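You operate a simulated robot arm through the tools that you are given. There is no shell and no other tool. Be economical: measure what you need, move in short steps, check, and stop when the job is done.

You are at the controls of a simulated robot arm. One attempt, no reset.

## Task
Clamp the green-ended block and brush a patch of paste on its top.
Fine: the block lies in the flat vice already; pale green paste from the blue pot, by the small brush with the green back, on the bare steel of the top; the brush goes back to its spot; leave the stop and the other blocks. Set down upright: small brush with the green back. A coat counts when it lies all over at full strength: go over it till it gets no stronger.

Only the result counts: the job must be done as asked and must still hold three seconds after the hand-in. Knocking over, shifting, dropping, spilling or breaking anything else fails it.

## Robot
A 6-joint arm with a two-finger parallel gripper, fixed in place. Base frame: the origin is at the foot of the arm, x ahead of it, y to its left, z up; the work surface is at about z = 868. Lengths are in mm, angles in rad, forces in N, time in s.
With the tool pointing down near the work surface it reaches from about 260 to 680 mm from the base axis. Its first joint turns from -1.152 to 1.152 rad. Payload 2.9 kg.
The TCP is the grasp point between the finger pads, 30 mm short of the fingertips. In the tool frame z runs along the fingers and y along their closing line. Largest opening 110 mm; finger width 20, thickness 10; the body of the gripper, 48 by 112 mm, starts 55 mm behind the TCP.
Orientation is that of the tool frame in the base frame, as a unit quaternion [w, x, y, z]. With the fingers straight down and closing along the base's y, the tool's x points along the base's -x, its y along +y and its z along -z.

## Interface
- The arm moves only by the tool play_rows. Its argument "rows" is a list of rows, each an object (a shift or turn left out is 0, a gripper value left out holds the last) with "angular": the turn, a rotation vector about the tool's x, y, z in rad, a list of three; "travel": the shift along the tool's x, y, z in cm, a list of three; "gripper": the gripper command, from -1 (shut) to 1 (fully open), values between in proportion. In form: [{"angular": [ax, ay, az], "travel": [x, y, z], "gripper": gripper}, ...]. A call has 1 to 20 rows; each row is the pose to reach, as a shift and turn from the pose commanded when the call began, along the tool's axes at that moment. Rows are played at 5 a second. More than 50 mm and 0.15 rad between two rows, or a gripper value outside its range, and nothing of the call is played. Where a pose cannot be reached the arm comes as near as it can. A force on the tool above 40 N (or 10 N above the force at the start of the call, whichever is more), or a blocked arm, ends the call early, and 0.2 s more pass. The fingers move at their own pace (about 108 mm/s each) and stop on an object; they squeeze with about 41 N. The grip force told is the motor's: it shows also when the fingers shut on nothing. Time passes only in rows, and 0.2 s behind the last, so rows that repeat a pose let the fingers close. The reply holds the time, the measured pose of the TCP, the force on the tool along the base axes, the opening and the grip force, in the units named above and with some noise, with the torque about the TCP (base axes, N m) and any sound that the robot's microphone picked up.
- Cameras (640 x 400 px; columns grow to the right, rows downward): "scene" is fixed at [67.8, 435.2, 1383]; the picture's right is [-0.69, -0.72, 0.00], its down [-0.40, 0.39, -0.83] and it looks along [0.60, -0.57, -0.56] (base axes); focal length 354 px, centre (320, 200). "wrist" rides on the gripper at [72, 17, -103] in the tool frame; the picture's right is [-0.23, 0.97, 0.00], its down [-0.76, -0.18, -0.62] and it looks along [-0.61, -0.14, 0.78] (tool axes); focal length 222 px, centre (320, 200). There is no depth. A picture from a camera that has moved, and an enlarged one, comes with that camera's place and axes in the base frame and with its lens. The place of the scene camera against the robot may be out by one fixed shift of up to 18 mm in any direction.
- get_image(camera): a new picture of that camera. It takes no simulated time.
- enlarge(camera, box): a new picture of the part [left, top, right, bottom] of that camera's present view, enlarged. It takes no simulated time.
- finish_job(): hands the job in; it is judged then, once.

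Go step by step. Nothing tells you positions but the pictures and the camera data: compare them with the known pose of the tool, close in by small moves and look again before you grip or let go. The budget is 120 turns and 64 pictures, counting those below and the enlarged ones. Unless the task says otherwise, let go and move clear before handing in, and close with one line.

The tools are called as name(argument=value, ...) on one line, values as JSON. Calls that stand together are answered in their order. play_rows: Moves the arm, as the interface text tells. Its arguments: {"type":"object","properties":{"rows":{"type":"array"}},"required":["rows"]} The other tools are called the same way: get_image (camera) takes a picture; enlarge (camera, box) takes an enlarged picture of a part of a camera's view; finish_job () hands the job in.

At the start:

```text
time_s: 0.0
ee_pos: [365.9, 104.7, 1174.8]
tool_rot: [0.0, 0.0, 1.0, 0.0]
contact_force: [0.0, -0.1, 0.5]
moment: [0.01, -0.01, 0.0]
width: 109.9
grip_force: 0.1
```

scene: 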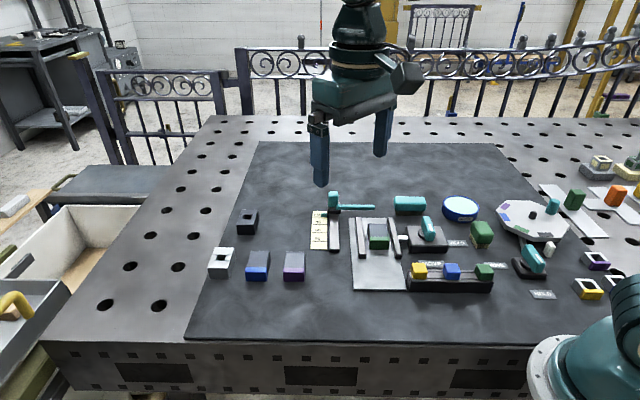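
wrist: 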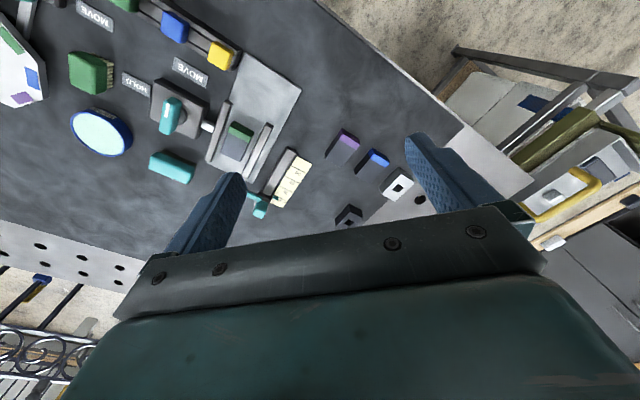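

I see a flat vice with the green-ended block, a blue pot, brushes in a rack and various levers. I'll enlarge the main work zone to identify the parts.

enlarge(camera="scene", box=[300, 180, 460, 300])

enlarge(camera="scene", box=[400, 180, 640, 310])

enlarge(camera="wrist", box=[0, 0, 320, 220])

```text
3.33 times, centred on (380, 240) of scene
camera zoom: at [67.8, 435.2, 1383.0], right [-0.69, -0.72, 0.0], down [-0.4, 0.39, -0.83], along [0.6, -0.57, -0.56], focal length 1180 px, centre (120, 67)
```

zoom: 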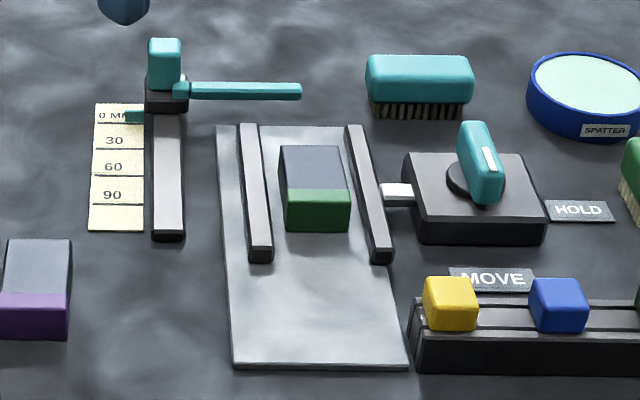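

```text
2.67 times, centred on (520, 245) of scene
camera zoom: at [67.8, 435.2, 1383.0], right [-0.69, -0.72, 0.0], down [-0.4, 0.39, -0.83], along [0.6, -0.57, -0.56], focal length 944 px, centre (-213, 80)
```

zoom: 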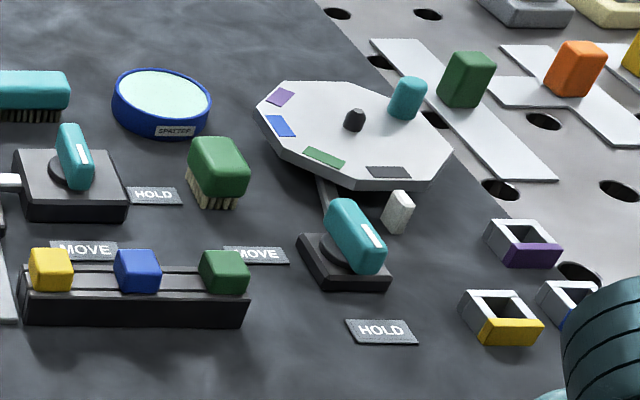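

```text
1.82 times, centred on (160, 110) of wrist
camera zoom: at [293.7, 123.3, 1277.0], right [0.23, 0.97, 0.0], down [0.76, -0.18, 0.62], along [0.61, -0.14, -0.78], focal length 404 px, centre (611, 364)
```

zoom: 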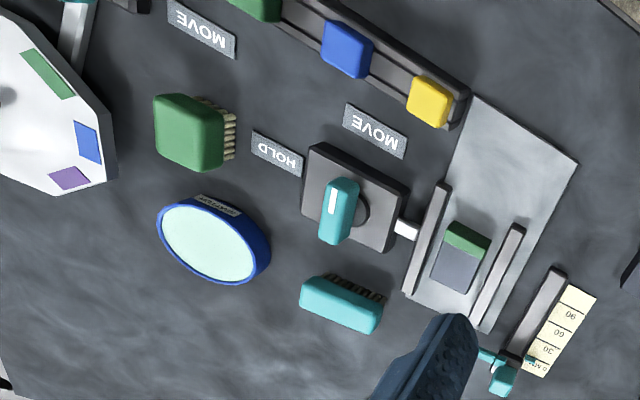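

The small green-backed brush is at about (270,-223), the pot at (353,-297), the block at (425,-60) and the vice lever at (354,-137). I'll move over so the wrist camera gets a closer look.

play_rows(rows=[{"travel": [1.1, -3.75, 0.9]}, {"travel": [2.2, -7.5, 1.8]}, {"travel": [3.3, -11.25, 2.7]}, {"travel": [4.4, -15, 3.6]}, {"travel": [5.5, -18.75, 4.5]}, {"travel": [6.6, -22.5, 5.5]}, {"travel": [6.6, -22.5, 5.5]}])

get_image(camera="wrist")

```text
time_s: 1.6
ee_pos: [299.3, -116.0, 1120.3]
tool_rot: [0.0, 0.0, 1.0, 0.0]
contact_force: [-0.4, -0.8, -0.4]
moment: [0.01, 0.0, -0.01]
width: 110.1
grip_force: 0.1
```

```text
58 pictures are left
camera wrist: at [227.2, -99.7, 1223.0], right [0.23, 0.97, 0.0], down [0.76, -0.18, 0.62], along [0.61, -0.14, -0.78], focal length 222 px, centre (320, 200)
```

wrist: 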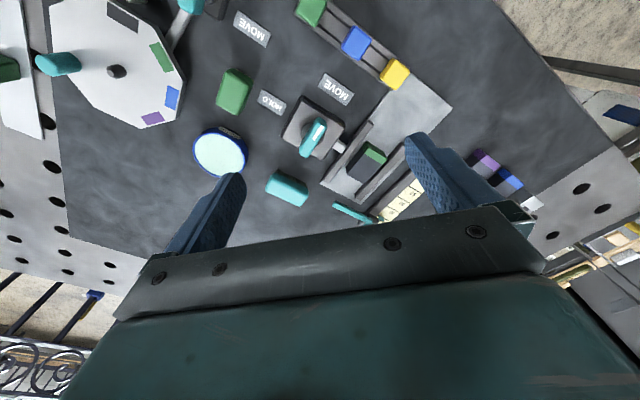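

enlarge(camera="wrist", box=[180, 50, 420, 210])

enlarge(camera="scene", box=[395, 200, 515, 275])

```text
2.50 times, centred on (300, 130) of wrist
camera zoom: at [227.2, -99.7, 1223.0], right [0.23, 0.97, 0.0], down [0.76, -0.18, 0.62], along [0.61, -0.14, -0.78], focal length 555 px, centre (370, 375)
```

zoom: 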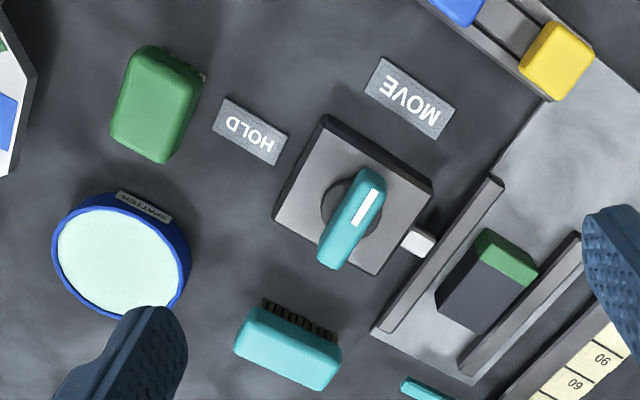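

```text
5.33 times, centred on (455, 238) of scene
camera zoom: at [67.8, 435.2, 1383.0], right [-0.69, -0.72, 0.0], down [-0.4, 0.39, -0.83], along [0.6, -0.57, -0.56], focal length 1888 px, centre (-400, 0)
```

zoom: 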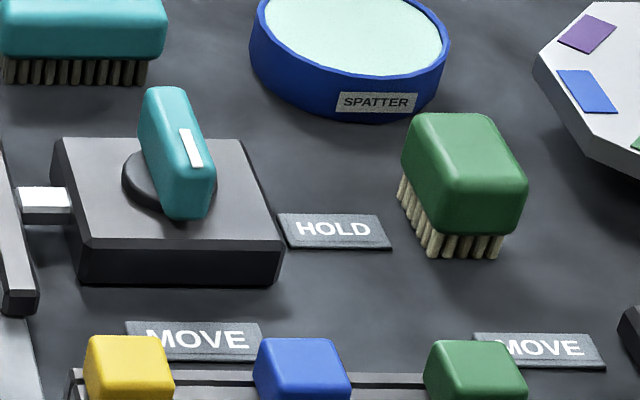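

The lever mark points at MOVE, and the handle centre is about (352,-139) with its top near z 905. It needs a +90° turn seen from above to point at HOLD. I'll go above it with the fingers set across the handle.

play_rows(rows=[{"travel": [-0.9, -0.4, 2], "angular": [0, 0, 0.131], "gripper": 0.2}, {"travel": [-1.8, -0.8, 4], "angular": [0, 0, 0.262]}, {"travel": [-2.7, -1.2, 6], "angular": [0, 0, 0.393]}, {"travel": [-3.6, -1.6, 8], "angular": [0, 0, 0.524]}, {"travel": [-4.5, -2.0, 10], "angular": [0, 0, 0.655]}, {"travel": [-5.3, -2.3, 12], "angular": [0, 0, 0.785]}, {"travel": [-5.3, -2.3, 12], "angular": [0, 0, 0.785]}])

get_image(camera="wrist")

enlarge(camera="scene", box=[340, 120, 520, 280])

```text
time_s: 3.2
ee_pos: [353.6, -141.0, 1000.1]
tool_rot: [0.001, 0.384, 0.924, -0.001]
contact_force: [-0.9, -1.0, -0.2]
moment: [-0.03, 0.02, 0.02]
width: 65.7
grip_force: 0.1
```

```text
55 pictures are left
camera wrist: at [314.8, -77.0, 1102.0], right [0.85, 0.53, 0.0], down [0.41, -0.66, 0.62], along [0.33, -0.53, -0.78], focal length 222 px, centre (320, 200)
```

wrist: 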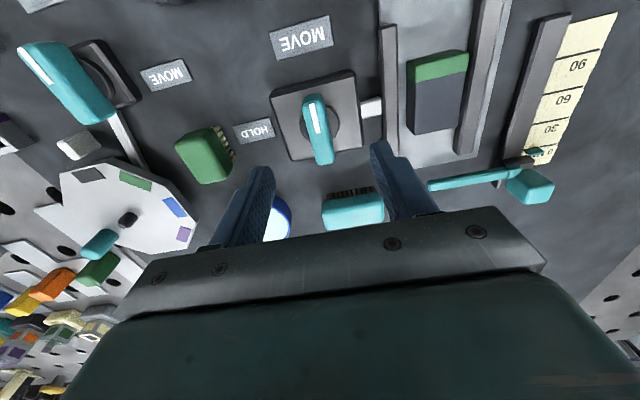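

```text
2.50 times, centred on (430, 200) of scene
camera zoom: at [67.8, 435.2, 1383.0], right [-0.69, -0.72, 0.0], down [-0.4, 0.39, -0.83], along [0.6, -0.57, -0.56], focal length 885 px, centre (45, 200)
```

zoom: 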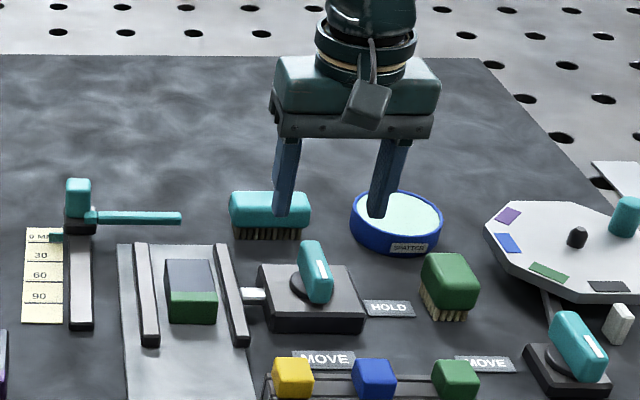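

The gripper sits over the lever at (353,-140), aligned across the handle. I estimate the lever's base top at z≈889 and the handle top at z≈912, so I'll lower the fingertips to about z 895 and grip.

play_rows(rows=[{"travel": [0, 0, 2.5]}, {"travel": [0, 0, 5]}, {"travel": [0, 0, 6.5]}, {"travel": [0, 0, 7.5]}, {"travel": [0, 0, 7.5]}])

get_image(camera="wrist")

enlarge(camera="scene", box=[380, 190, 480, 260])

```text
time_s: 4.4
ee_pos: [351.9, -140.7, 923.6]
tool_rot: [0.0, 0.382, 0.924, 0.0]
contact_force: [0.0, -0.1, 0.0]
moment: [0.0, 0.02, 0.02]
width: 66.0
grip_force: 0.2
```

```text
53 pictures are left
camera wrist: at [312.9, -76.6, 1027.4], right [0.85, 0.53, 0.0], down [0.41, -0.66, 0.62], along [0.33, -0.53, -0.78], focal length 222 px, centre (320, 200)
```

wrist: 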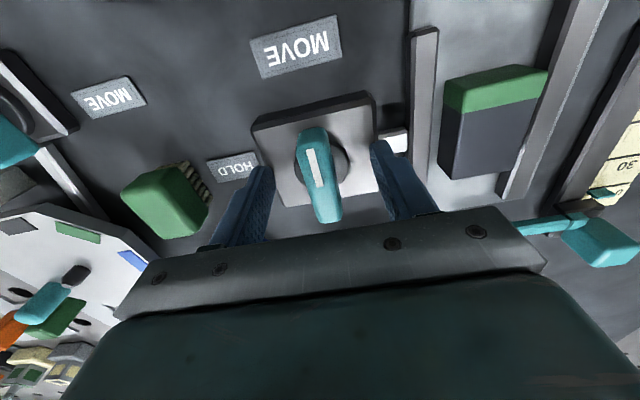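

```text
5.71 times, centred on (430, 225) of scene
camera zoom: at [67.8, 435.2, 1383.0], right [-0.69, -0.72, 0.0], down [-0.4, 0.39, -0.83], along [0.6, -0.57, -0.56], focal length 2022 px, centre (-309, 57)
```

zoom: 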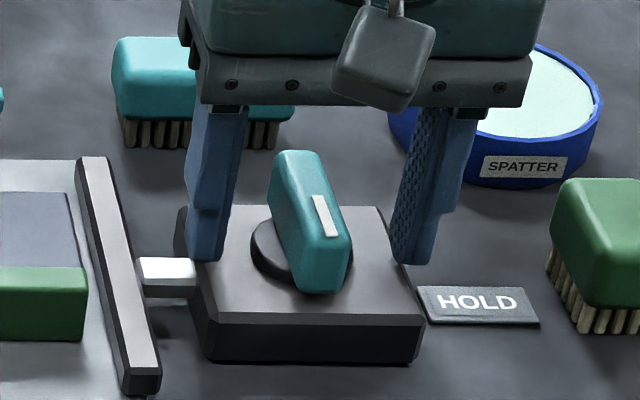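

The fingers straddle the handle with clearance below. Closing now.

play_rows(rows=[{"gripper": -1}, {"gripper": -1}, {"gripper": -1}, {"gripper": -1}])

```text
time_s: 5.4
ee_pos: [353.1, -139.0, 924.6]
tool_rot: [-0.001, 0.382, 0.924, 0.0]
contact_force: [3.9, 3.8, -5.4]
moment: [-0.2, -0.19, 0.02]
width: 17.9
grip_force: 44.8
```

The handle is gripped at 18 mm. I'll turn it toward HOLD, half way first.

play_rows(rows=[{"angular": [0, 0, -0.12]}, {"angular": [0, 0, -0.24]}, {"angular": [0, 0, -0.36]}, {"angular": [0, 0, -0.48]}, {"angular": [0, 0, -0.6]}, {"angular": [0, 0, -0.72]}])

enlarge(camera="scene", box=[380, 190, 480, 260])

```text
time_s: 6.8
ee_pos: [352.6, -142.0, 925.4]
tool_rot: [-0.001, 0.031, 1.0, 0.001]
contact_force: [-12.8, 16.2, 25.9]
moment: [0.38, 1.06, 0.04]
width: 18.1
grip_force: 45.2
```

```text
5.71 times, centred on (430, 225) of scene
camera zoom: at [67.2, 435.7, 1382.8], right [-0.69, -0.72, 0.0], down [-0.4, 0.39, -0.83], along [0.6, -0.57, -0.56], focal length 2022 px, centre (-309, 57)
```

zoom: 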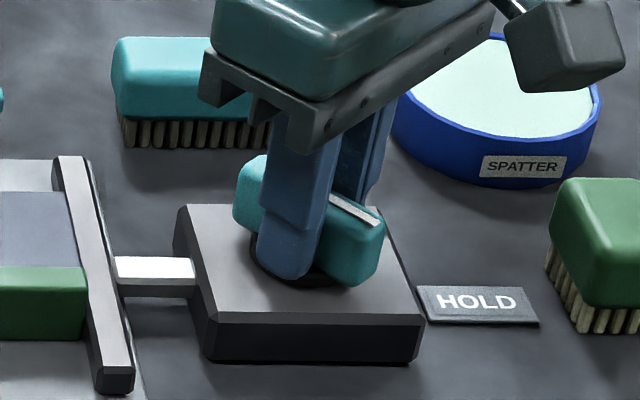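

The lever turns and the jaw is closing on the block. Continuing to HOLD.

play_rows(rows=[{"angular": [0, 0, -0.12]}, {"angular": [0, 0, -0.24]}, {"angular": [0, 0, -0.36]}, {"angular": [0, 0, -0.48]}, {"angular": [0, 0, -0.6]}, {"angular": [0, 0, -0.72]}, {"angular": [0, 0, -0.82]}])

enlarge(camera="scene", box=[350, 190, 490, 290])

```text
time_s: 8.4
ee_pos: [351.3, -142.3, 924.7]
tool_rot: [0.0, -0.37, 0.929, -0.002]
contact_force: [-8.4, -2.1, 21.9]
moment: [-0.31, 0.61, 0.05]
width: 18.0
grip_force: 44.9
```

```text
4.00 times, centred on (420, 240) of scene
camera zoom: at [67.4, 435.3, 1383.0], right [-0.69, -0.72, 0.0], down [-0.4, 0.39, -0.83], along [0.6, -0.57, -0.56], focal length 1416 px, centre (-80, 40)
```

zoom: 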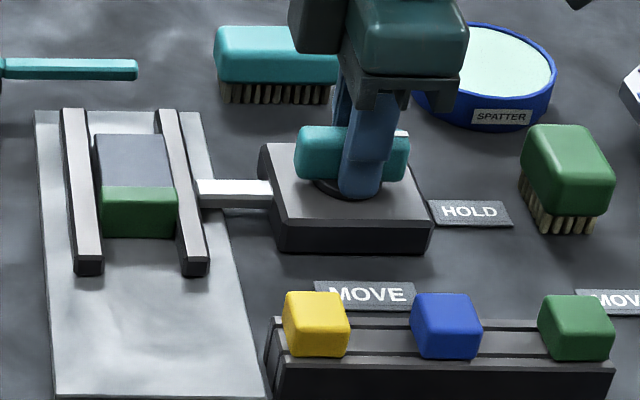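

The block is held between the jaws and the lever points at HOLD. I'll give it a small extra turn to be sure it seats at its end, then release.

play_rows(rows=[{"angular": [0, 0, -0.05]}, {"angular": [0, 0, -0.08]}, {"angular": [0, 0, -0.08]}])

```text
time_s: 9.2
ee_pos: [351.6, -142.3, 923.7]
tool_rot: [0.0, -0.405, 0.914, -0.001]
contact_force: [-9.0, -3.1, 25.5]
moment: [-0.14, 0.5, -1.14]
width: 18.6
grip_force: 45.2
```

The torque shows the lever is at its stop. Releasing and rising.

play_rows(rows=[{"gripper": -1, "angular": [0, 0, 0.06]}, {"gripper": 0.1, "angular": [0, 0, 0.06]}, {"gripper": 0.1, "angular": [0, 0, 0.06]}, {"gripper": 0.1, "angular": [0, 0, 0.06]}, {"travel": [0, 0, -3]}, {"travel": [0, 0, -7]}, {"travel": [0, 0, -11]}, {"travel": [0, 0, -15]}, {"travel": [0, 0, -15]}])

get_image(camera="wrist")

enlarge(camera="scene", box=[350, 190, 510, 290])

```text
time_s: 11.2
ee_pos: [352.8, -140.4, 1075.1]
tool_rot: [-0.001, -0.405, 0.914, 0.0]
contact_force: [-0.3, 0.1, -0.1]
moment: [0.01, 0.0, 0.02]
width: 60.4
grip_force: 0.1
```

```text
49 pictures are left
camera wrist: at [291.7, -182.6, 1176.6], right [-0.57, 0.82, 0.0], down [0.64, 0.45, 0.62], along [0.51, 0.35, -0.78], focal length 222 px, centre (320, 200)
```

wrist: 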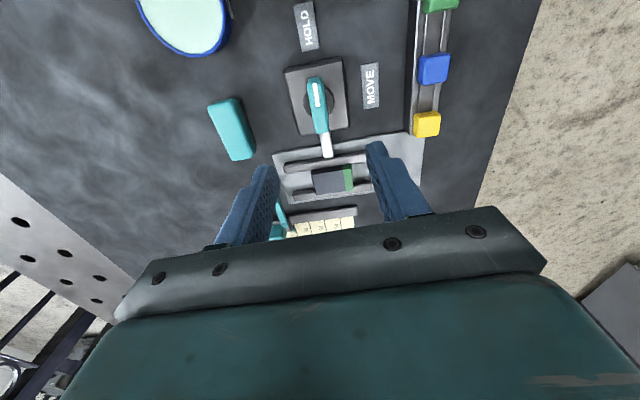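

```text
4.00 times, centred on (430, 240) of scene
camera zoom: at [67.8, 435.2, 1383.0], right [-0.69, -0.72, 0.0], down [-0.4, 0.39, -0.83], along [0.6, -0.57, -0.56], focal length 1416 px, centre (-120, 40)
```

zoom: 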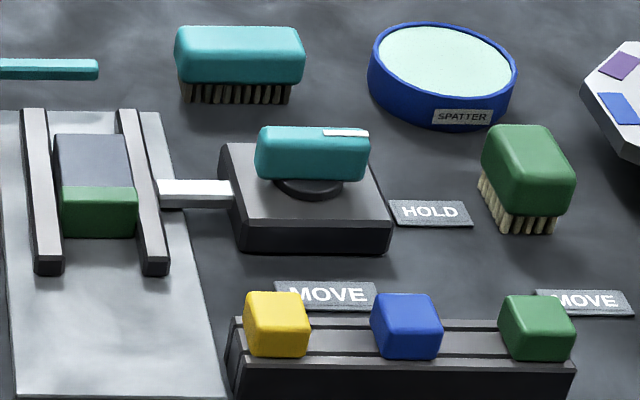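

The block is clamped. Next I'll swing the camera to look closely at the small green brush near (272,-225).

play_rows(rows=[{"travel": [0.52, 0.57, 0.3], "angular": [0, 0, 0.135]}, {"travel": [1.04, 1.15, 0.6], "angular": [0, 0, 0.27]}, {"travel": [1.56, 1.72, 0.9], "angular": [0, 0, 0.405]}, {"travel": [2.08, 2.29, 1.2], "angular": [0, 0, 0.54]}, {"travel": [2.6, 2.86, 1.5], "angular": [0, 0, 0.675]}, {"travel": [3.12, 3.44, 1.8], "angular": [0, 0, 0.81]}, {"travel": [3.64, 4.01, 2.1], "angular": [0, 0, 0.945]}, {"travel": [4.16, 4.58, 2.4], "angular": [0, 0, 1.08]}, {"travel": [4.68, 5.15, 2.7], "angular": [0, 0, 1.215]}, {"travel": [5.2, 5.73, 3.0], "angular": [0, 0, 1.35]}, {"travel": [5.72, 6.3, 3.3], "angular": [0, 0, 1.485]}, {"travel": [6.24, 6.87, 3.5], "angular": [0, 0, 1.62]}, {"travel": [6.24, 6.87, 3.5], "angular": [0, 0, 1.62]}])

get_image(camera="wrist")

```text
time_s: 14.0
ee_pos: [257.9, -141.7, 1039.8]
tool_rot: [0.0, 0.384, 0.923, 0.0]
contact_force: [-0.1, 0.7, -0.6]
moment: [-0.02, 0.0, 0.01]
width: 60.3
grip_force: 0.1
```

```text
47 pictures are left
camera wrist: at [220.2, -79.2, 1142.3], right [0.85, 0.53, 0.0], down [0.41, -0.67, 0.62], along [0.33, -0.53, -0.78], focal length 222 px, centre (320, 200)
```

wrist: 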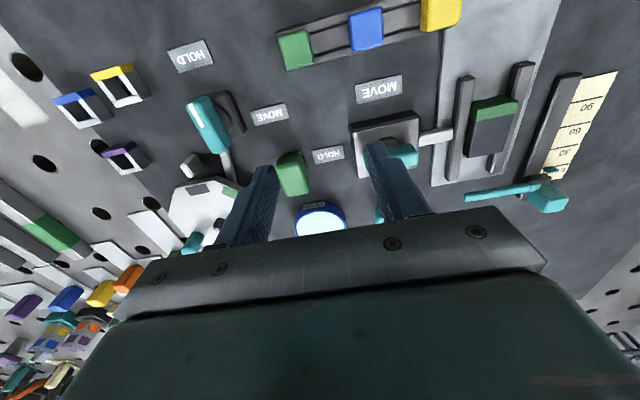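

enlarge(camera="wrist", box=[230, 130, 350, 220])

```text
4.44 times, centred on (290, 175) of wrist
camera zoom: at [220.2, -79.2, 1142.3], right [0.85, 0.53, 0.0], down [0.41, -0.67, 0.62], along [0.33, -0.53, -0.78], focal length 987 px, centre (453, 311)
```

zoom: 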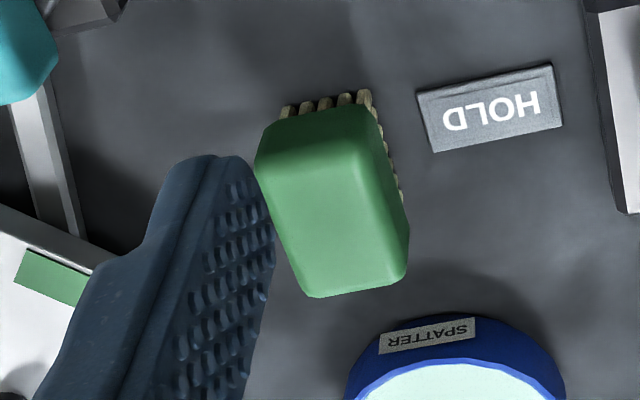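

The brush lies with its long side at about -45°, which suits the present gripper yaw. Its centre is about (271.5,-224), its top is near z 912, and it is about 33 mm wide. I'll go above it and check.

play_rows(rows=[{"travel": [-1.7, -1.2, 1.5], "gripper": 0.25}, {"travel": [-3.4, -2.4, 3]}, {"travel": [-5.1, -3.6, 4.5]}, {"travel": [-6.8, -4.83, 6.5]}, {"travel": [-6.8, -4.83, 8]}, {"travel": [-6.8, -4.83, 8]}])

get_image(camera="wrist")

enlarge(camera="scene", box=[430, 170, 540, 260])

```text
time_s: 15.4
ee_pos: [274.8, -222.8, 957.4]
tool_rot: [0.001, 0.382, 0.924, 0.0]
contact_force: [-0.4, 0.0, 0.0]
moment: [0.01, -0.01, -0.01]
width: 68.6
grip_force: 0.1
```

```text
45 pictures are left
camera wrist: at [235.7, -159.5, 1061.8], right [0.85, 0.53, 0.0], down [0.41, -0.66, 0.62], along [0.33, -0.53, -0.78], focal length 222 px, centre (320, 200)
```

wrist: 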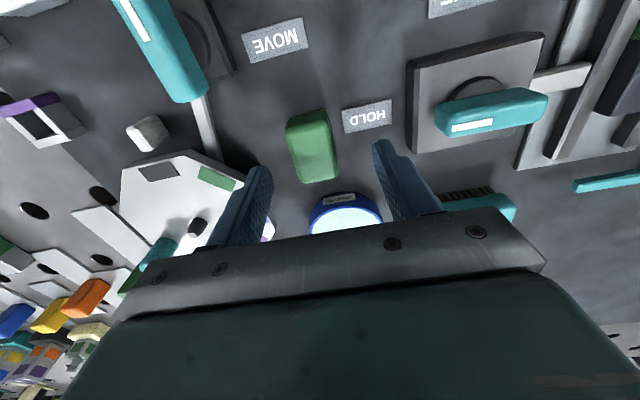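

```text
4.44 times, centred on (485, 215) of scene
camera zoom: at [67.8, 435.2, 1383.0], right [-0.69, -0.72, 0.0], down [-0.4, 0.39, -0.83], along [0.6, -0.57, -0.56], focal length 1573 px, centre (-413, 133)
```

zoom: 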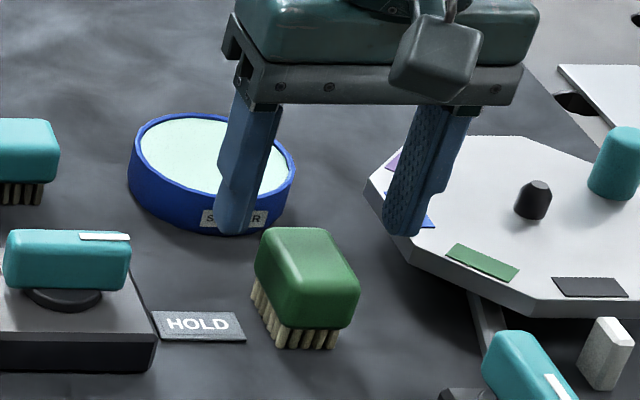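

enlarge(camera="wrist", box=[265, 90, 365, 200])

```text
3.64 times, centred on (315, 145) of wrist
camera zoom: at [235.7, -159.5, 1061.8], right [0.85, 0.53, 0.0], down [0.41, -0.66, 0.62], along [0.33, -0.53, -0.78], focal length 808 px, centre (338, 400)
```

zoom: 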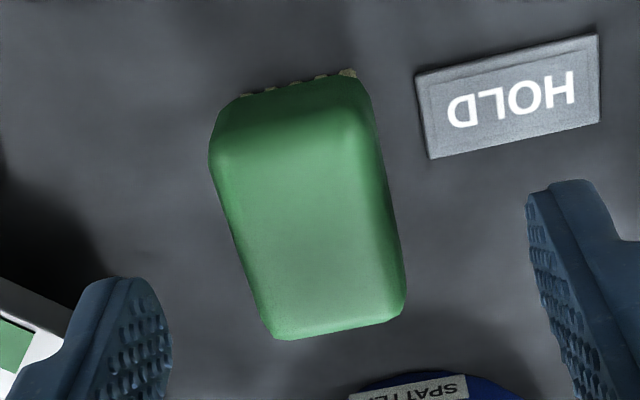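

The brush is square to the gripper, but about 4 mm off along the closing line. I'll correct that and go down.

play_rows(rows=[{"travel": [0, -0.4, 0]}, {"travel": [0, -0.4, 1.5]}, {"travel": [0, -0.4, 3]}, {"travel": [0, -0.4, 4.2]}, {"travel": [0, -0.4, 4.2]}])

get_image(camera="wrist")

enlarge(camera="scene", box=[430, 190, 540, 270])

```text
time_s: 16.6
ee_pos: [269.5, -229.2, 916.1]
tool_rot: [-0.001, 0.383, 0.924, 0.0]
contact_force: [0.0, -0.6, 0.4]
moment: [0.01, 0.01, 0.0]
width: 68.9
grip_force: 0.0
```

```text
42 pictures are left
camera wrist: at [231.5, -163.7, 1019.5], right [0.85, 0.53, 0.0], down [0.41, -0.66, 0.62], along [0.33, -0.53, -0.78], focal length 222 px, centre (320, 200)
```

wrist: 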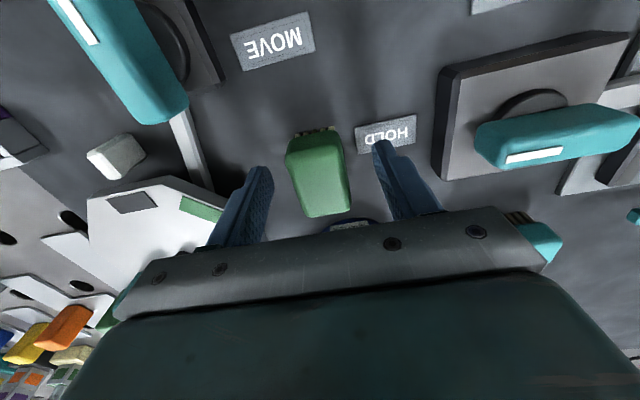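

```text
5.00 times, centred on (485, 230) of scene
camera zoom: at [67.8, 435.2, 1383.0], right [-0.69, -0.72, 0.0], down [-0.4, 0.39, -0.83], along [0.6, -0.57, -0.56], focal length 1770 px, centre (-505, 50)
```

zoom: 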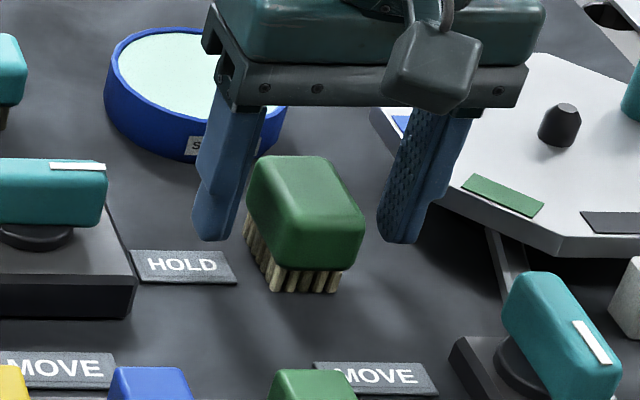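

The brush is centred between the fingers. Gripping it.

play_rows(rows=[{"gripper": -1}, {"gripper": -1}, {"gripper": -1}, {"gripper": -1}, {"gripper": -1}])

get_image(camera="wrist")

```text
time_s: 17.8
ee_pos: [269.8, -227.7, 917.7]
tool_rot: [0.0, 0.382, 0.924, 0.0]
contact_force: [0.2, -0.1, -0.2]
moment: [-0.01, 0.01, -0.02]
width: 32.6
grip_force: 40.8
```

```text
40 pictures are left
camera wrist: at [231.6, -163.7, 1019.8], right [0.85, 0.53, 0.0], down [0.41, -0.66, 0.62], along [0.33, -0.53, -0.78], focal length 222 px, centre (320, 200)
```

wrist: 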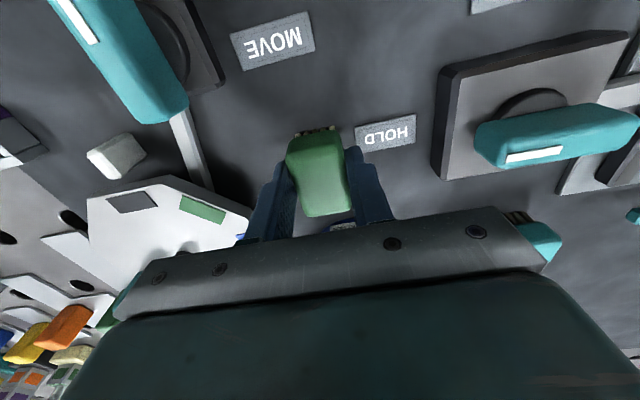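

The brush is held at 32.6 mm. The spot to return to is TCP ≈ (270.5,-228,917.5). I'll lift slowly and move over the pot.

play_rows(rows=[{"travel": [0, 0, -1]}, {"travel": [0, 0, -3]}, {"travel": [0, 0, -5]}, {"travel": [0, 0, -7]}, {"travel": [0, 0, -9]}, {"travel": [-2, 0.2, -9]}, {"travel": [-4.5, 0.4, -9]}, {"travel": [-7, 0.7, -9]}, {"travel": [-9.5, 0.9, -9]}, {"travel": [-10.8, 1.06, -9]}, {"travel": [-10.8, 1.06, -9]}])

get_image(camera="wrist")

enlarge(camera="scene", box=[400, 140, 520, 240])

```text
time_s: 20.2
ee_pos: [355.7, -294.3, 1007.1]
tool_rot: [0.0, 0.382, 0.924, -0.001]
contact_force: [-0.4, 0.5, 0.9]
moment: [-0.01, -0.01, -0.01]
width: 0.3
grip_force: 38.2
```

```text
39 pictures are left
camera wrist: at [317.3, -231.1, 1110.1], right [0.85, 0.53, 0.0], down [0.41, -0.66, 0.62], along [0.33, -0.53, -0.78], focal length 222 px, centre (320, 200)
```

wrist: 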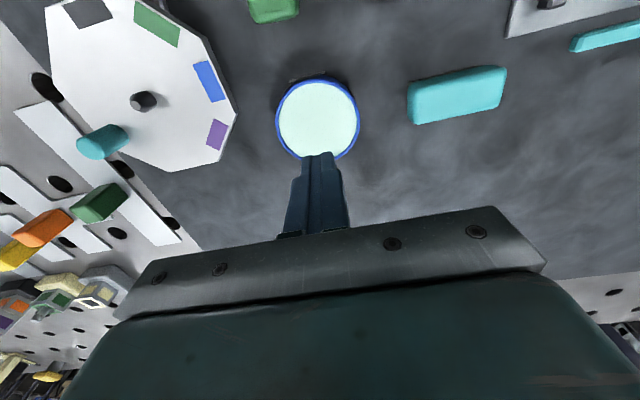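

```text
4.00 times, centred on (460, 190) of scene
camera zoom: at [67.8, 435.2, 1383.0], right [-0.69, -0.72, 0.0], down [-0.4, 0.39, -0.83], along [0.6, -0.57, -0.56], focal length 1416 px, centre (-240, 240)
```

zoom: 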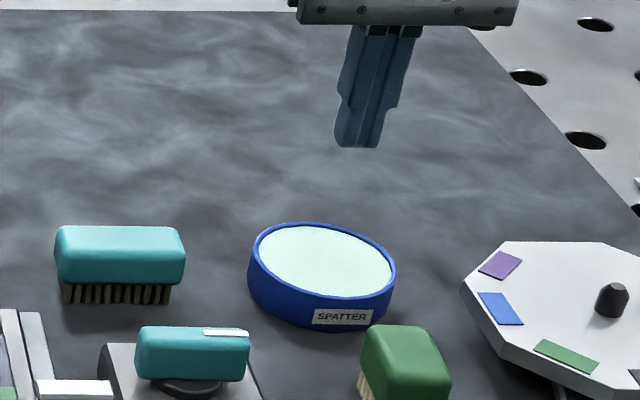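

The brush slipped out of the grip when lifting and still stands upright at its spot. I'll go back above it, check it, and grip lower.

play_rows(rows=[{"travel": [2.5, -0.25, 0], "gripper": 0.25}, {"travel": [5.5, -0.5, 0]}, {"travel": [8.5, -0.8, 0]}, {"travel": [10.8, -1.06, 0]}, {"travel": [10.8, -1.06, 2.5]}, {"travel": [10.8, -1.06, 4.8]}, {"travel": [10.8, -1.06, 4.8]}])

enlarge(camera="wrist", box=[230, 80, 410, 210])

enlarge(camera="scene", box=[445, 205, 515, 265])

```text
time_s: 21.8
ee_pos: [271.4, -227.4, 956.5]
tool_rot: [0.0, 0.383, 0.924, -0.001]
contact_force: [0.1, -0.1, 0.8]
moment: [-0.01, -0.01, -0.01]
width: 68.8
grip_force: 0.1
```

```text
3.08 times, centred on (320, 145) of wrist
camera zoom: at [233.2, -164.1, 1059.9], right [0.85, 0.53, 0.0], down [0.41, -0.66, 0.62], along [0.33, -0.53, -0.78], focal length 684 px, centre (320, 369)
```

zoom: 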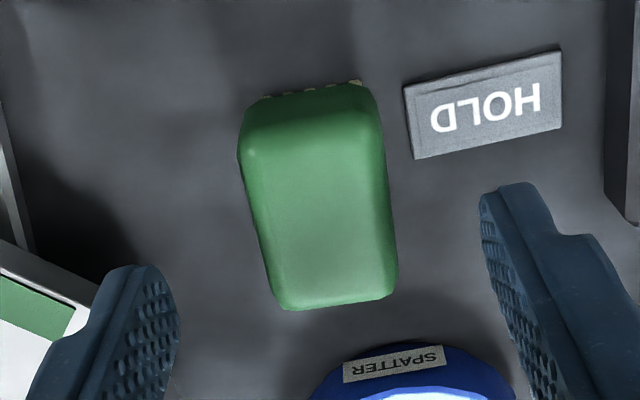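

```text
6.67 times, centred on (480, 235) of scene
camera zoom: at [67.8, 435.2, 1383.0], right [-0.69, -0.72, 0.0], down [-0.4, 0.39, -0.83], along [0.6, -0.57, -0.56], focal length 2360 px, centre (-747, -33)
```

zoom: 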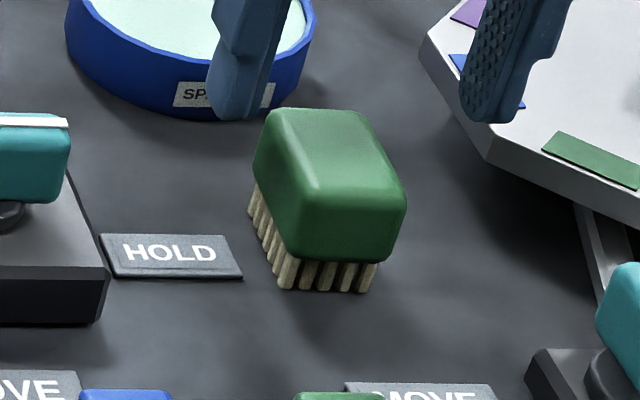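

The brush is upright, centred and still aligned; its top is nearer z 906. I'll grip deeper with TCP at about 905 and lift gently.

play_rows(rows=[{"travel": [0, 0, 2]}, {"travel": [0, 0, 4]}, {"travel": [0, 0, 5.4]}, {"travel": [0, 0, 5.4]}, {"travel": [0, 0, 5.4], "gripper": -1}, {"travel": [0, 0, 5.4]}, {"travel": [0, 0, 5.4]}, {"travel": [0, 0, 5.4]}, {"travel": [0, 0, 5.4]}])

enlarge(camera="scene", box=[445, 205, 515, 265])

```text
time_s: 23.8
ee_pos: [272.2, -225.2, 904.8]
tool_rot: [0.0, 0.382, 0.924, 0.0]
contact_force: [-0.1, 0.4, 0.3]
moment: [-0.01, 0.01, 0.0]
width: 33.2
grip_force: 41.6
```

```text
6.67 times, centred on (480, 235) of scene
camera zoom: at [67.8, 435.2, 1383.0], right [-0.69, -0.72, 0.0], down [-0.4, 0.39, -0.83], along [0.6, -0.57, -0.56], focal length 2360 px, centre (-747, -33)
```

zoom: 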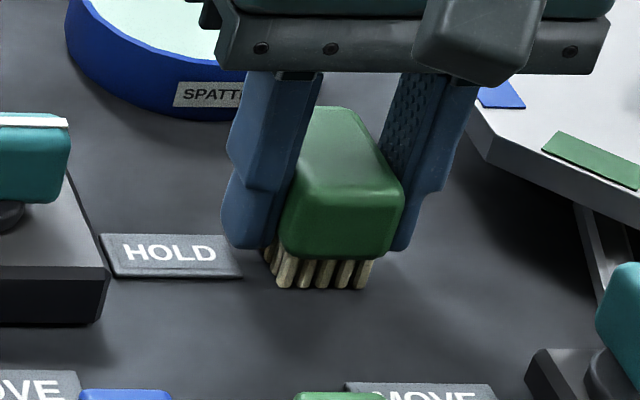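

That is a much deeper grip. Lifting gently.

play_rows(rows=[{"travel": [0, 0, -0.3]}, {"travel": [0, 0, -0.8]}, {"travel": [0, 0, -1.4]}, {"travel": [0, 0, -2]}, {"travel": [0, 0, -3]}, {"travel": [0, 0, -4]}, {"travel": [0, 0, -5]}, {"travel": [0, 0, -5]}])

enlarge(camera="scene", box=[430, 165, 520, 265])

```text
time_s: 25.6
ee_pos: [270.4, -227.9, 955.3]
tool_rot: [0.0, 0.382, 0.924, 0.0]
contact_force: [-0.8, 0.4, -0.8]
moment: [-0.01, -0.04, 0.02]
width: 33.1
grip_force: 41.6
```

```text
4.00 times, centred on (475, 215) of scene
camera zoom: at [67.8, 435.2, 1383.0], right [-0.69, -0.72, 0.0], down [-0.4, 0.39, -0.83], along [0.6, -0.57, -0.56], focal length 1416 px, centre (-300, 140)
```

zoom: 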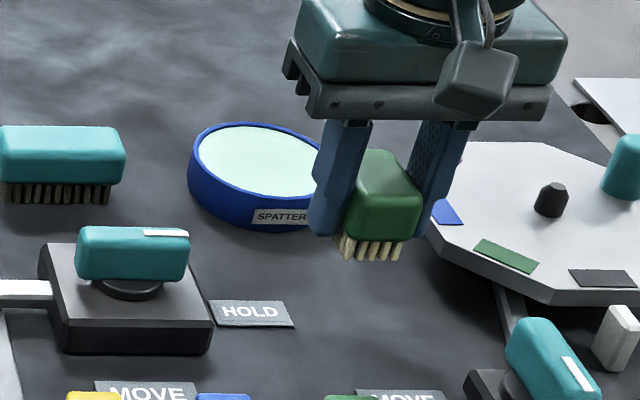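

The brush is held firmly. I'll move over the pot centre at (354,-295), slowly.

play_rows(rows=[{"travel": [-1.5, 0.1, -1]}, {"travel": [-3.5, 0.3, -1]}, {"travel": [-5.5, 0.5, -1]}, {"travel": [-7.5, 0.7, -1]}, {"travel": [-9.5, 0.9, -1]}, {"travel": [-10.7, 1.0, -1]}, {"travel": [-10.7, 1.0, -1]}])

enlarge(camera="scene", box=[420, 150, 510, 230])

get_image(camera="wrist")

```text
time_s: 27.2
ee_pos: [355.3, -295.1, 965.6]
tool_rot: [0.0, 0.383, 0.924, 0.0]
contact_force: [0.5, -0.7, -0.1]
moment: [0.0, -0.02, 0.01]
width: 32.9
grip_force: 40.9
```

```text
5.00 times, centred on (465, 190) of scene
camera zoom: at [67.8, 435.2, 1383.0], right [-0.69, -0.72, 0.0], down [-0.4, 0.39, -0.83], along [0.6, -0.57, -0.56], focal length 1770 px, centre (-405, 250)
```

zoom: 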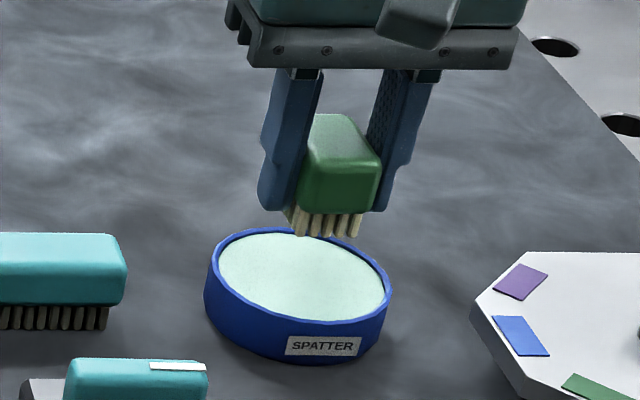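

```text
32 pictures are left
camera wrist: at [316.8, -232.3, 1068.3], right [0.85, 0.53, 0.0], down [0.41, -0.66, 0.62], along [0.33, -0.53, -0.78], focal length 222 px, centre (320, 200)
```

wrist: 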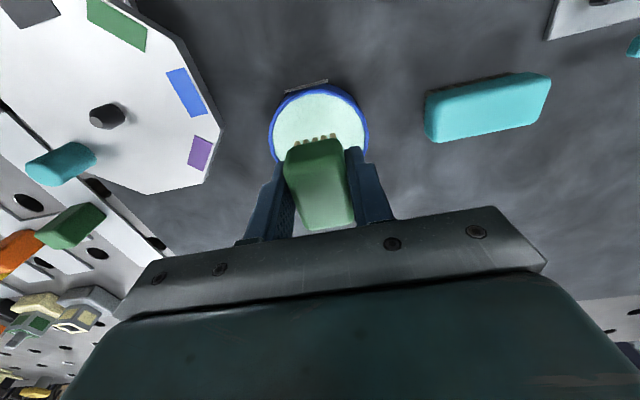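

The brush is over the paste. Lowering gently to dip the bristles.

play_rows(rows=[{"travel": [0, 0, 1.5]}, {"travel": [0, 0, 2.8]}, {"travel": [0, 0, 3.4]}, {"travel": [0, 0, 3.8]}, {"travel": [0, 0, 3.8]}])

enlarge(camera="scene", box=[430, 170, 500, 230])

```text
time_s: 28.4
ee_pos: [352.9, -294.8, 929.8]
tool_rot: [0.002, 0.383, 0.924, 0.0]
contact_force: [-2.0, 3.3, 28.7]
moment: [0.27, 0.31, 0.03]
width: 32.9
grip_force: 41.0
```

```text
6.67 times, centred on (465, 200) of scene
camera zoom: at [67.4, 435.6, 1382.9], right [-0.69, -0.72, 0.0], down [-0.4, 0.39, -0.83], along [0.6, -0.57, -0.56], focal length 2360 px, centre (-647, 200)
```

zoom: 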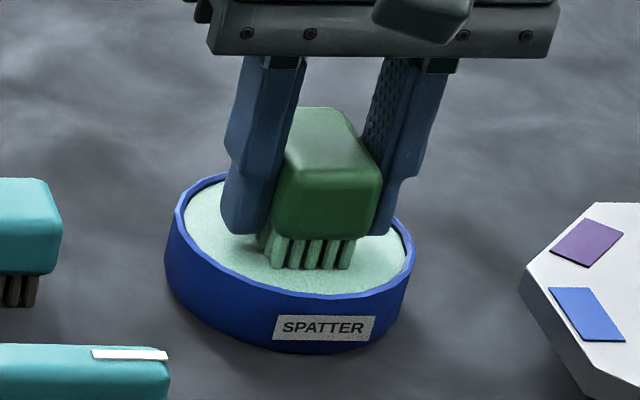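

The bristles are coated and pressing on the paste. I'll lift slowly and let it drain a moment over the pot.

play_rows(rows=[{"travel": [0, 0, -0.3]}, {"travel": [0, 0, -0.6]}, {"travel": [0, 0, -1.0]}, {"travel": [0, 0, -1.5]}, {"travel": [0, 0, -2.2]}, {"travel": [0, 0, -3]}, {"travel": [0, 0, -4]}, {"travel": [0, 0, -5]}, {"travel": [0, 0, -5]}, {"travel": [0, 0, -5]}])

enlarge(camera="scene", box=[420, 140, 510, 230])

```text
time_s: 30.6
ee_pos: [353.4, -296.1, 977.4]
tool_rot: [0.001, 0.383, 0.924, 0.001]
contact_force: [1.2, -0.5, -0.3]
moment: [0.0, -0.01, 0.0]
width: 33.1
grip_force: 40.9
```

```text
4.44 times, centred on (465, 185) of scene
camera zoom: at [67.8, 435.2, 1383.0], right [-0.69, -0.72, 0.0], down [-0.4, 0.39, -0.83], along [0.6, -0.57, -0.56], focal length 1573 px, centre (-324, 267)
```

zoom: 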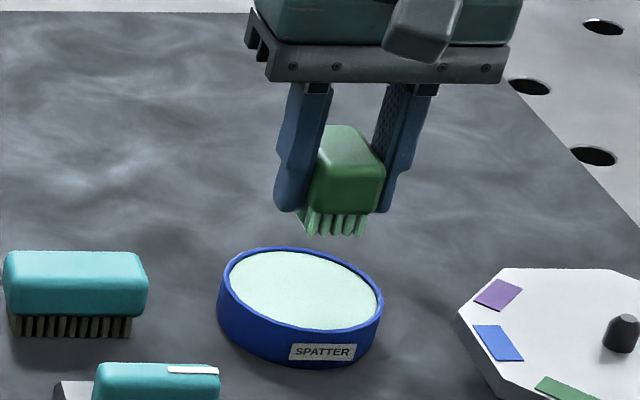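

Loaded. I'll carry it slowly toward the vice and look at the block from nearer.

play_rows(rows=[{"travel": [0, 0, -1]}, {"travel": [0, 0, -2.5]}, {"travel": [0.6, 1.0, -2.5]}, {"travel": [1.6, 2.8, -2.5]}, {"travel": [2.6, 4.6, -2.5]}, {"travel": [3.6, 6.4, -2.5]}, {"travel": [4.6, 8.2, -2.5]}, {"travel": [5.6, 10, -2.5]}, {"travel": [6.6, 11.8, -2.5]}, {"travel": [7.6, 13.6, -2.5]}, {"travel": [8.4, 14.9, -2.5]}, {"travel": [8.4, 14.9, -2.5]}])

get_image(camera="wrist")

enlarge(camera="scene", box=[320, 150, 480, 280])

```text
time_s: 33.2
ee_pos: [398.2, -131.6, 1001.2]
tool_rot: [-0.001, 0.383, 0.924, 0.0]
contact_force: [0.4, 0.1, -0.7]
moment: [0.02, -0.01, 0.03]
width: 33.2
grip_force: 40.7
```

```text
29 pictures are left
camera wrist: at [360.2, -68.0, 1105.3], right [0.85, 0.53, 0.0], down [0.41, -0.66, 0.62], along [0.33, -0.53, -0.78], focal length 222 px, centre (320, 200)
```

wrist: 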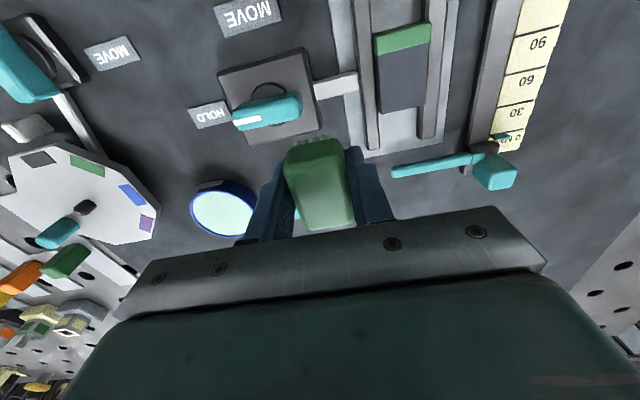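

```text
3.08 times, centred on (400, 215) of scene
camera zoom: at [67.8, 435.2, 1383.0], right [-0.69, -0.72, 0.0], down [-0.4, 0.39, -0.83], along [0.6, -0.57, -0.56], focal length 1089 px, centre (74, 154)
```

zoom: 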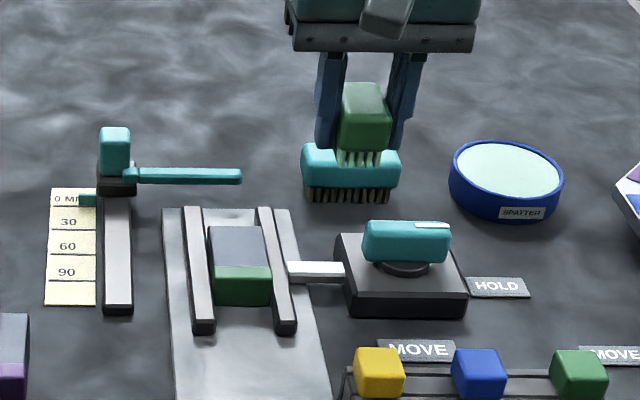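

enlarge(camera="wrist", box=[330, 0, 480, 160])

```text
2.50 times, centred on (405, 80) of wrist
camera zoom: at [360.2, -68.0, 1105.3], right [0.85, 0.53, 0.0], down [0.41, -0.66, 0.62], along [0.33, -0.53, -0.78], focal length 555 px, centre (108, 500)
```

zoom: 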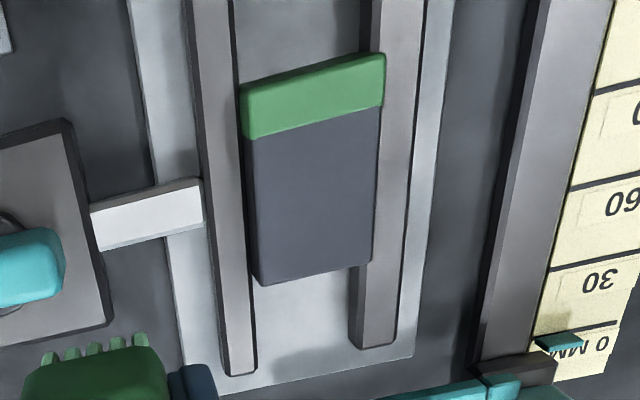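

The bare steel's centre is about (439.5,-64), roughly 47×40 mm and aligned with the brush, with its top near z 898. I'll move above it and check before touching.

play_rows(rows=[{"travel": [0.4, 1.5, 0.4]}, {"travel": [0.8, 3, 0.8]}, {"travel": [1.2, 4.5, 1.6]}, {"travel": [1.6, 6, 2.4]}, {"travel": [1.87, 7.2, 3.2]}, {"travel": [1.87, 7.59, 4.2]}, {"travel": [1.87, 7.59, 4.2]}])

enlarge(camera="wrist", box=[240, 60, 400, 220])

enlarge(camera="scene", box=[330, 170, 430, 270])

```text
time_s: 34.8
ee_pos: [441.8, -65.1, 959.5]
tool_rot: [0.0, 0.382, 0.924, 0.0]
contact_force: [0.0, 0.2, -0.9]
moment: [-0.01, 0.0, -0.01]
width: 33.0
grip_force: 41.1
```

```text
2.50 times, centred on (320, 140) of wrist
camera zoom: at [403.4, -1.1, 1062.7], right [0.85, 0.53, 0.0], down [0.41, -0.66, 0.62], along [0.33, -0.53, -0.78], focal length 555 px, centre (320, 350)
```

zoom: 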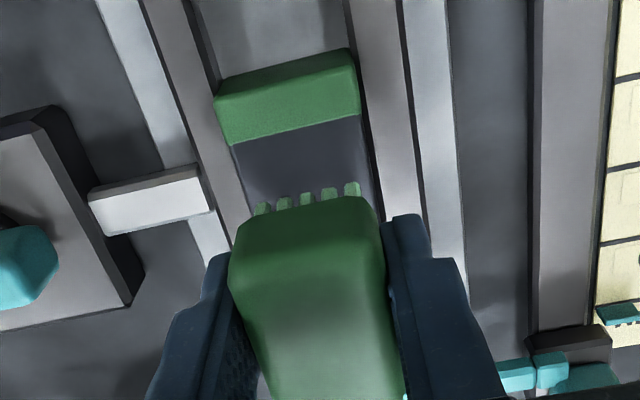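

```text
4.00 times, centred on (380, 220) of scene
camera zoom: at [67.8, 435.2, 1383.0], right [-0.69, -0.72, 0.0], down [-0.4, 0.39, -0.83], along [0.6, -0.57, -0.56], focal length 1416 px, centre (80, 120)
```

zoom: 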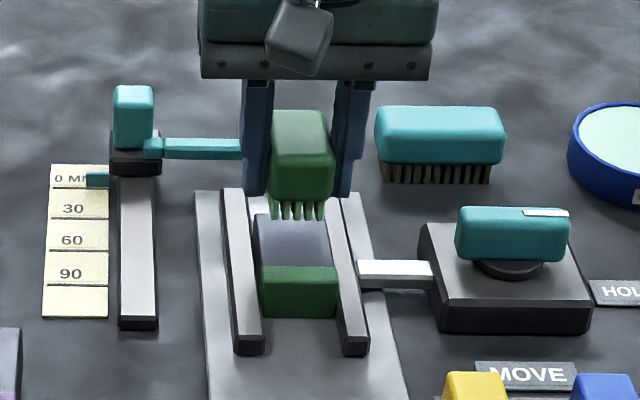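

The bristle front edge is about 9 mm short of the steel/green border and about 2 mm off sideways. I'll correct and lower to touch.

play_rows(rows=[{"travel": [0.4, -0.23, 0]}, {"travel": [0.65, -0.23, 1]}, {"travel": [0.65, -0.23, 1.8]}, {"travel": [0.65, -0.23, 2.3]}, {"travel": [0.65, -0.23, 2.5]}, {"travel": [0.65, -0.23, 2.5]}])

enlarge(camera="scene", box=[350, 190, 420, 260])

```text
time_s: 36.2
ee_pos: [435.3, -59.8, 936.4]
tool_rot: [0.003, 0.382, 0.924, 0.001]
contact_force: [-5.8, 3.2, 35.4]
moment: [0.14, 0.35, -0.04]
width: 33.2
grip_force: 40.8
```

```text
5.71 times, centred on (385, 225) of scene
camera zoom: at [67.2, 435.4, 1383.0], right [-0.69, -0.72, 0.0], down [-0.4, 0.39, -0.83], along [0.6, -0.57, -0.56], focal length 2022 px, centre (-51, 57)
```

zoom: 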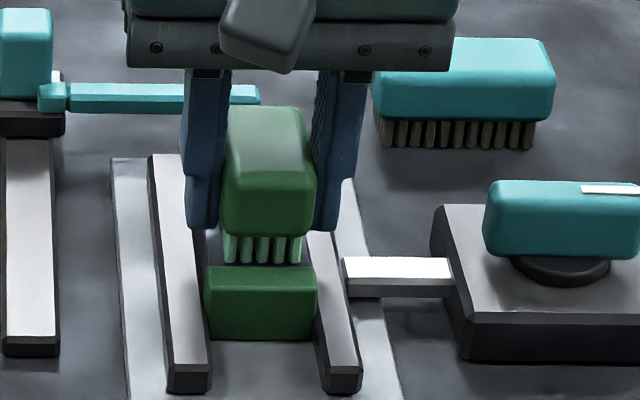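

Good contact, centred on the block, though the press is a bit hard. I'll ease off 1 mm and brush side to side.

play_rows(rows=[{"travel": [0, 0, -0.1]}, {"travel": [0, 0.25, -0.1]}, {"travel": [0, 0.5, -0.1]}, {"travel": [0, 0.75, -0.1]}, {"travel": [0, 0.5, -0.1]}, {"travel": [0, 0.25, -0.1]}, {"travel": [0, 0, -0.1]}, {"travel": [0, -0.25, -0.1]}, {"travel": [0, -0.5, -0.1]}, {"travel": [0, -0.75, -0.1]}, {"travel": [-0.2, -0.75, -0.1]}, {"travel": [-0.2, -0.5, -0.1]}, {"travel": [-0.2, -0.25, -0.1]}, {"travel": [-0.2, 0, -0.1]}, {"travel": [-0.2, 0.25, -0.1]}, {"travel": [-0.2, 0.5, -0.1]}, {"travel": [-0.2, 0.75, -0.1]}, {"travel": [0, 0.5, -0.1]}, {"travel": [0, 0.2, -0.1]}, {"travel": [0, 0, -0.1]}])

enlarge(camera="scene", box=[350, 190, 420, 260])

```text
time_s: 40.4
ee_pos: [432.5, -60.0, 935.8]
tool_rot: [-0.002, 0.382, 0.924, 0.0]
contact_force: [2.1, 4.8, 13.8]
moment: [0.01, -0.29, 0.06]
width: 33.0
grip_force: 40.3
```

```text
5.71 times, centred on (385, 225) of scene
camera zoom: at [67.7, 435.4, 1382.9], right [-0.69, -0.72, 0.0], down [-0.4, 0.39, -0.83], along [0.6, -0.57, -0.56], focal length 2022 px, centre (-51, 57)
```

zoom: 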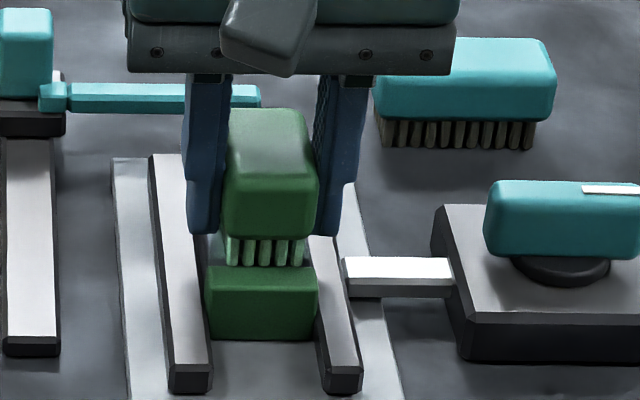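

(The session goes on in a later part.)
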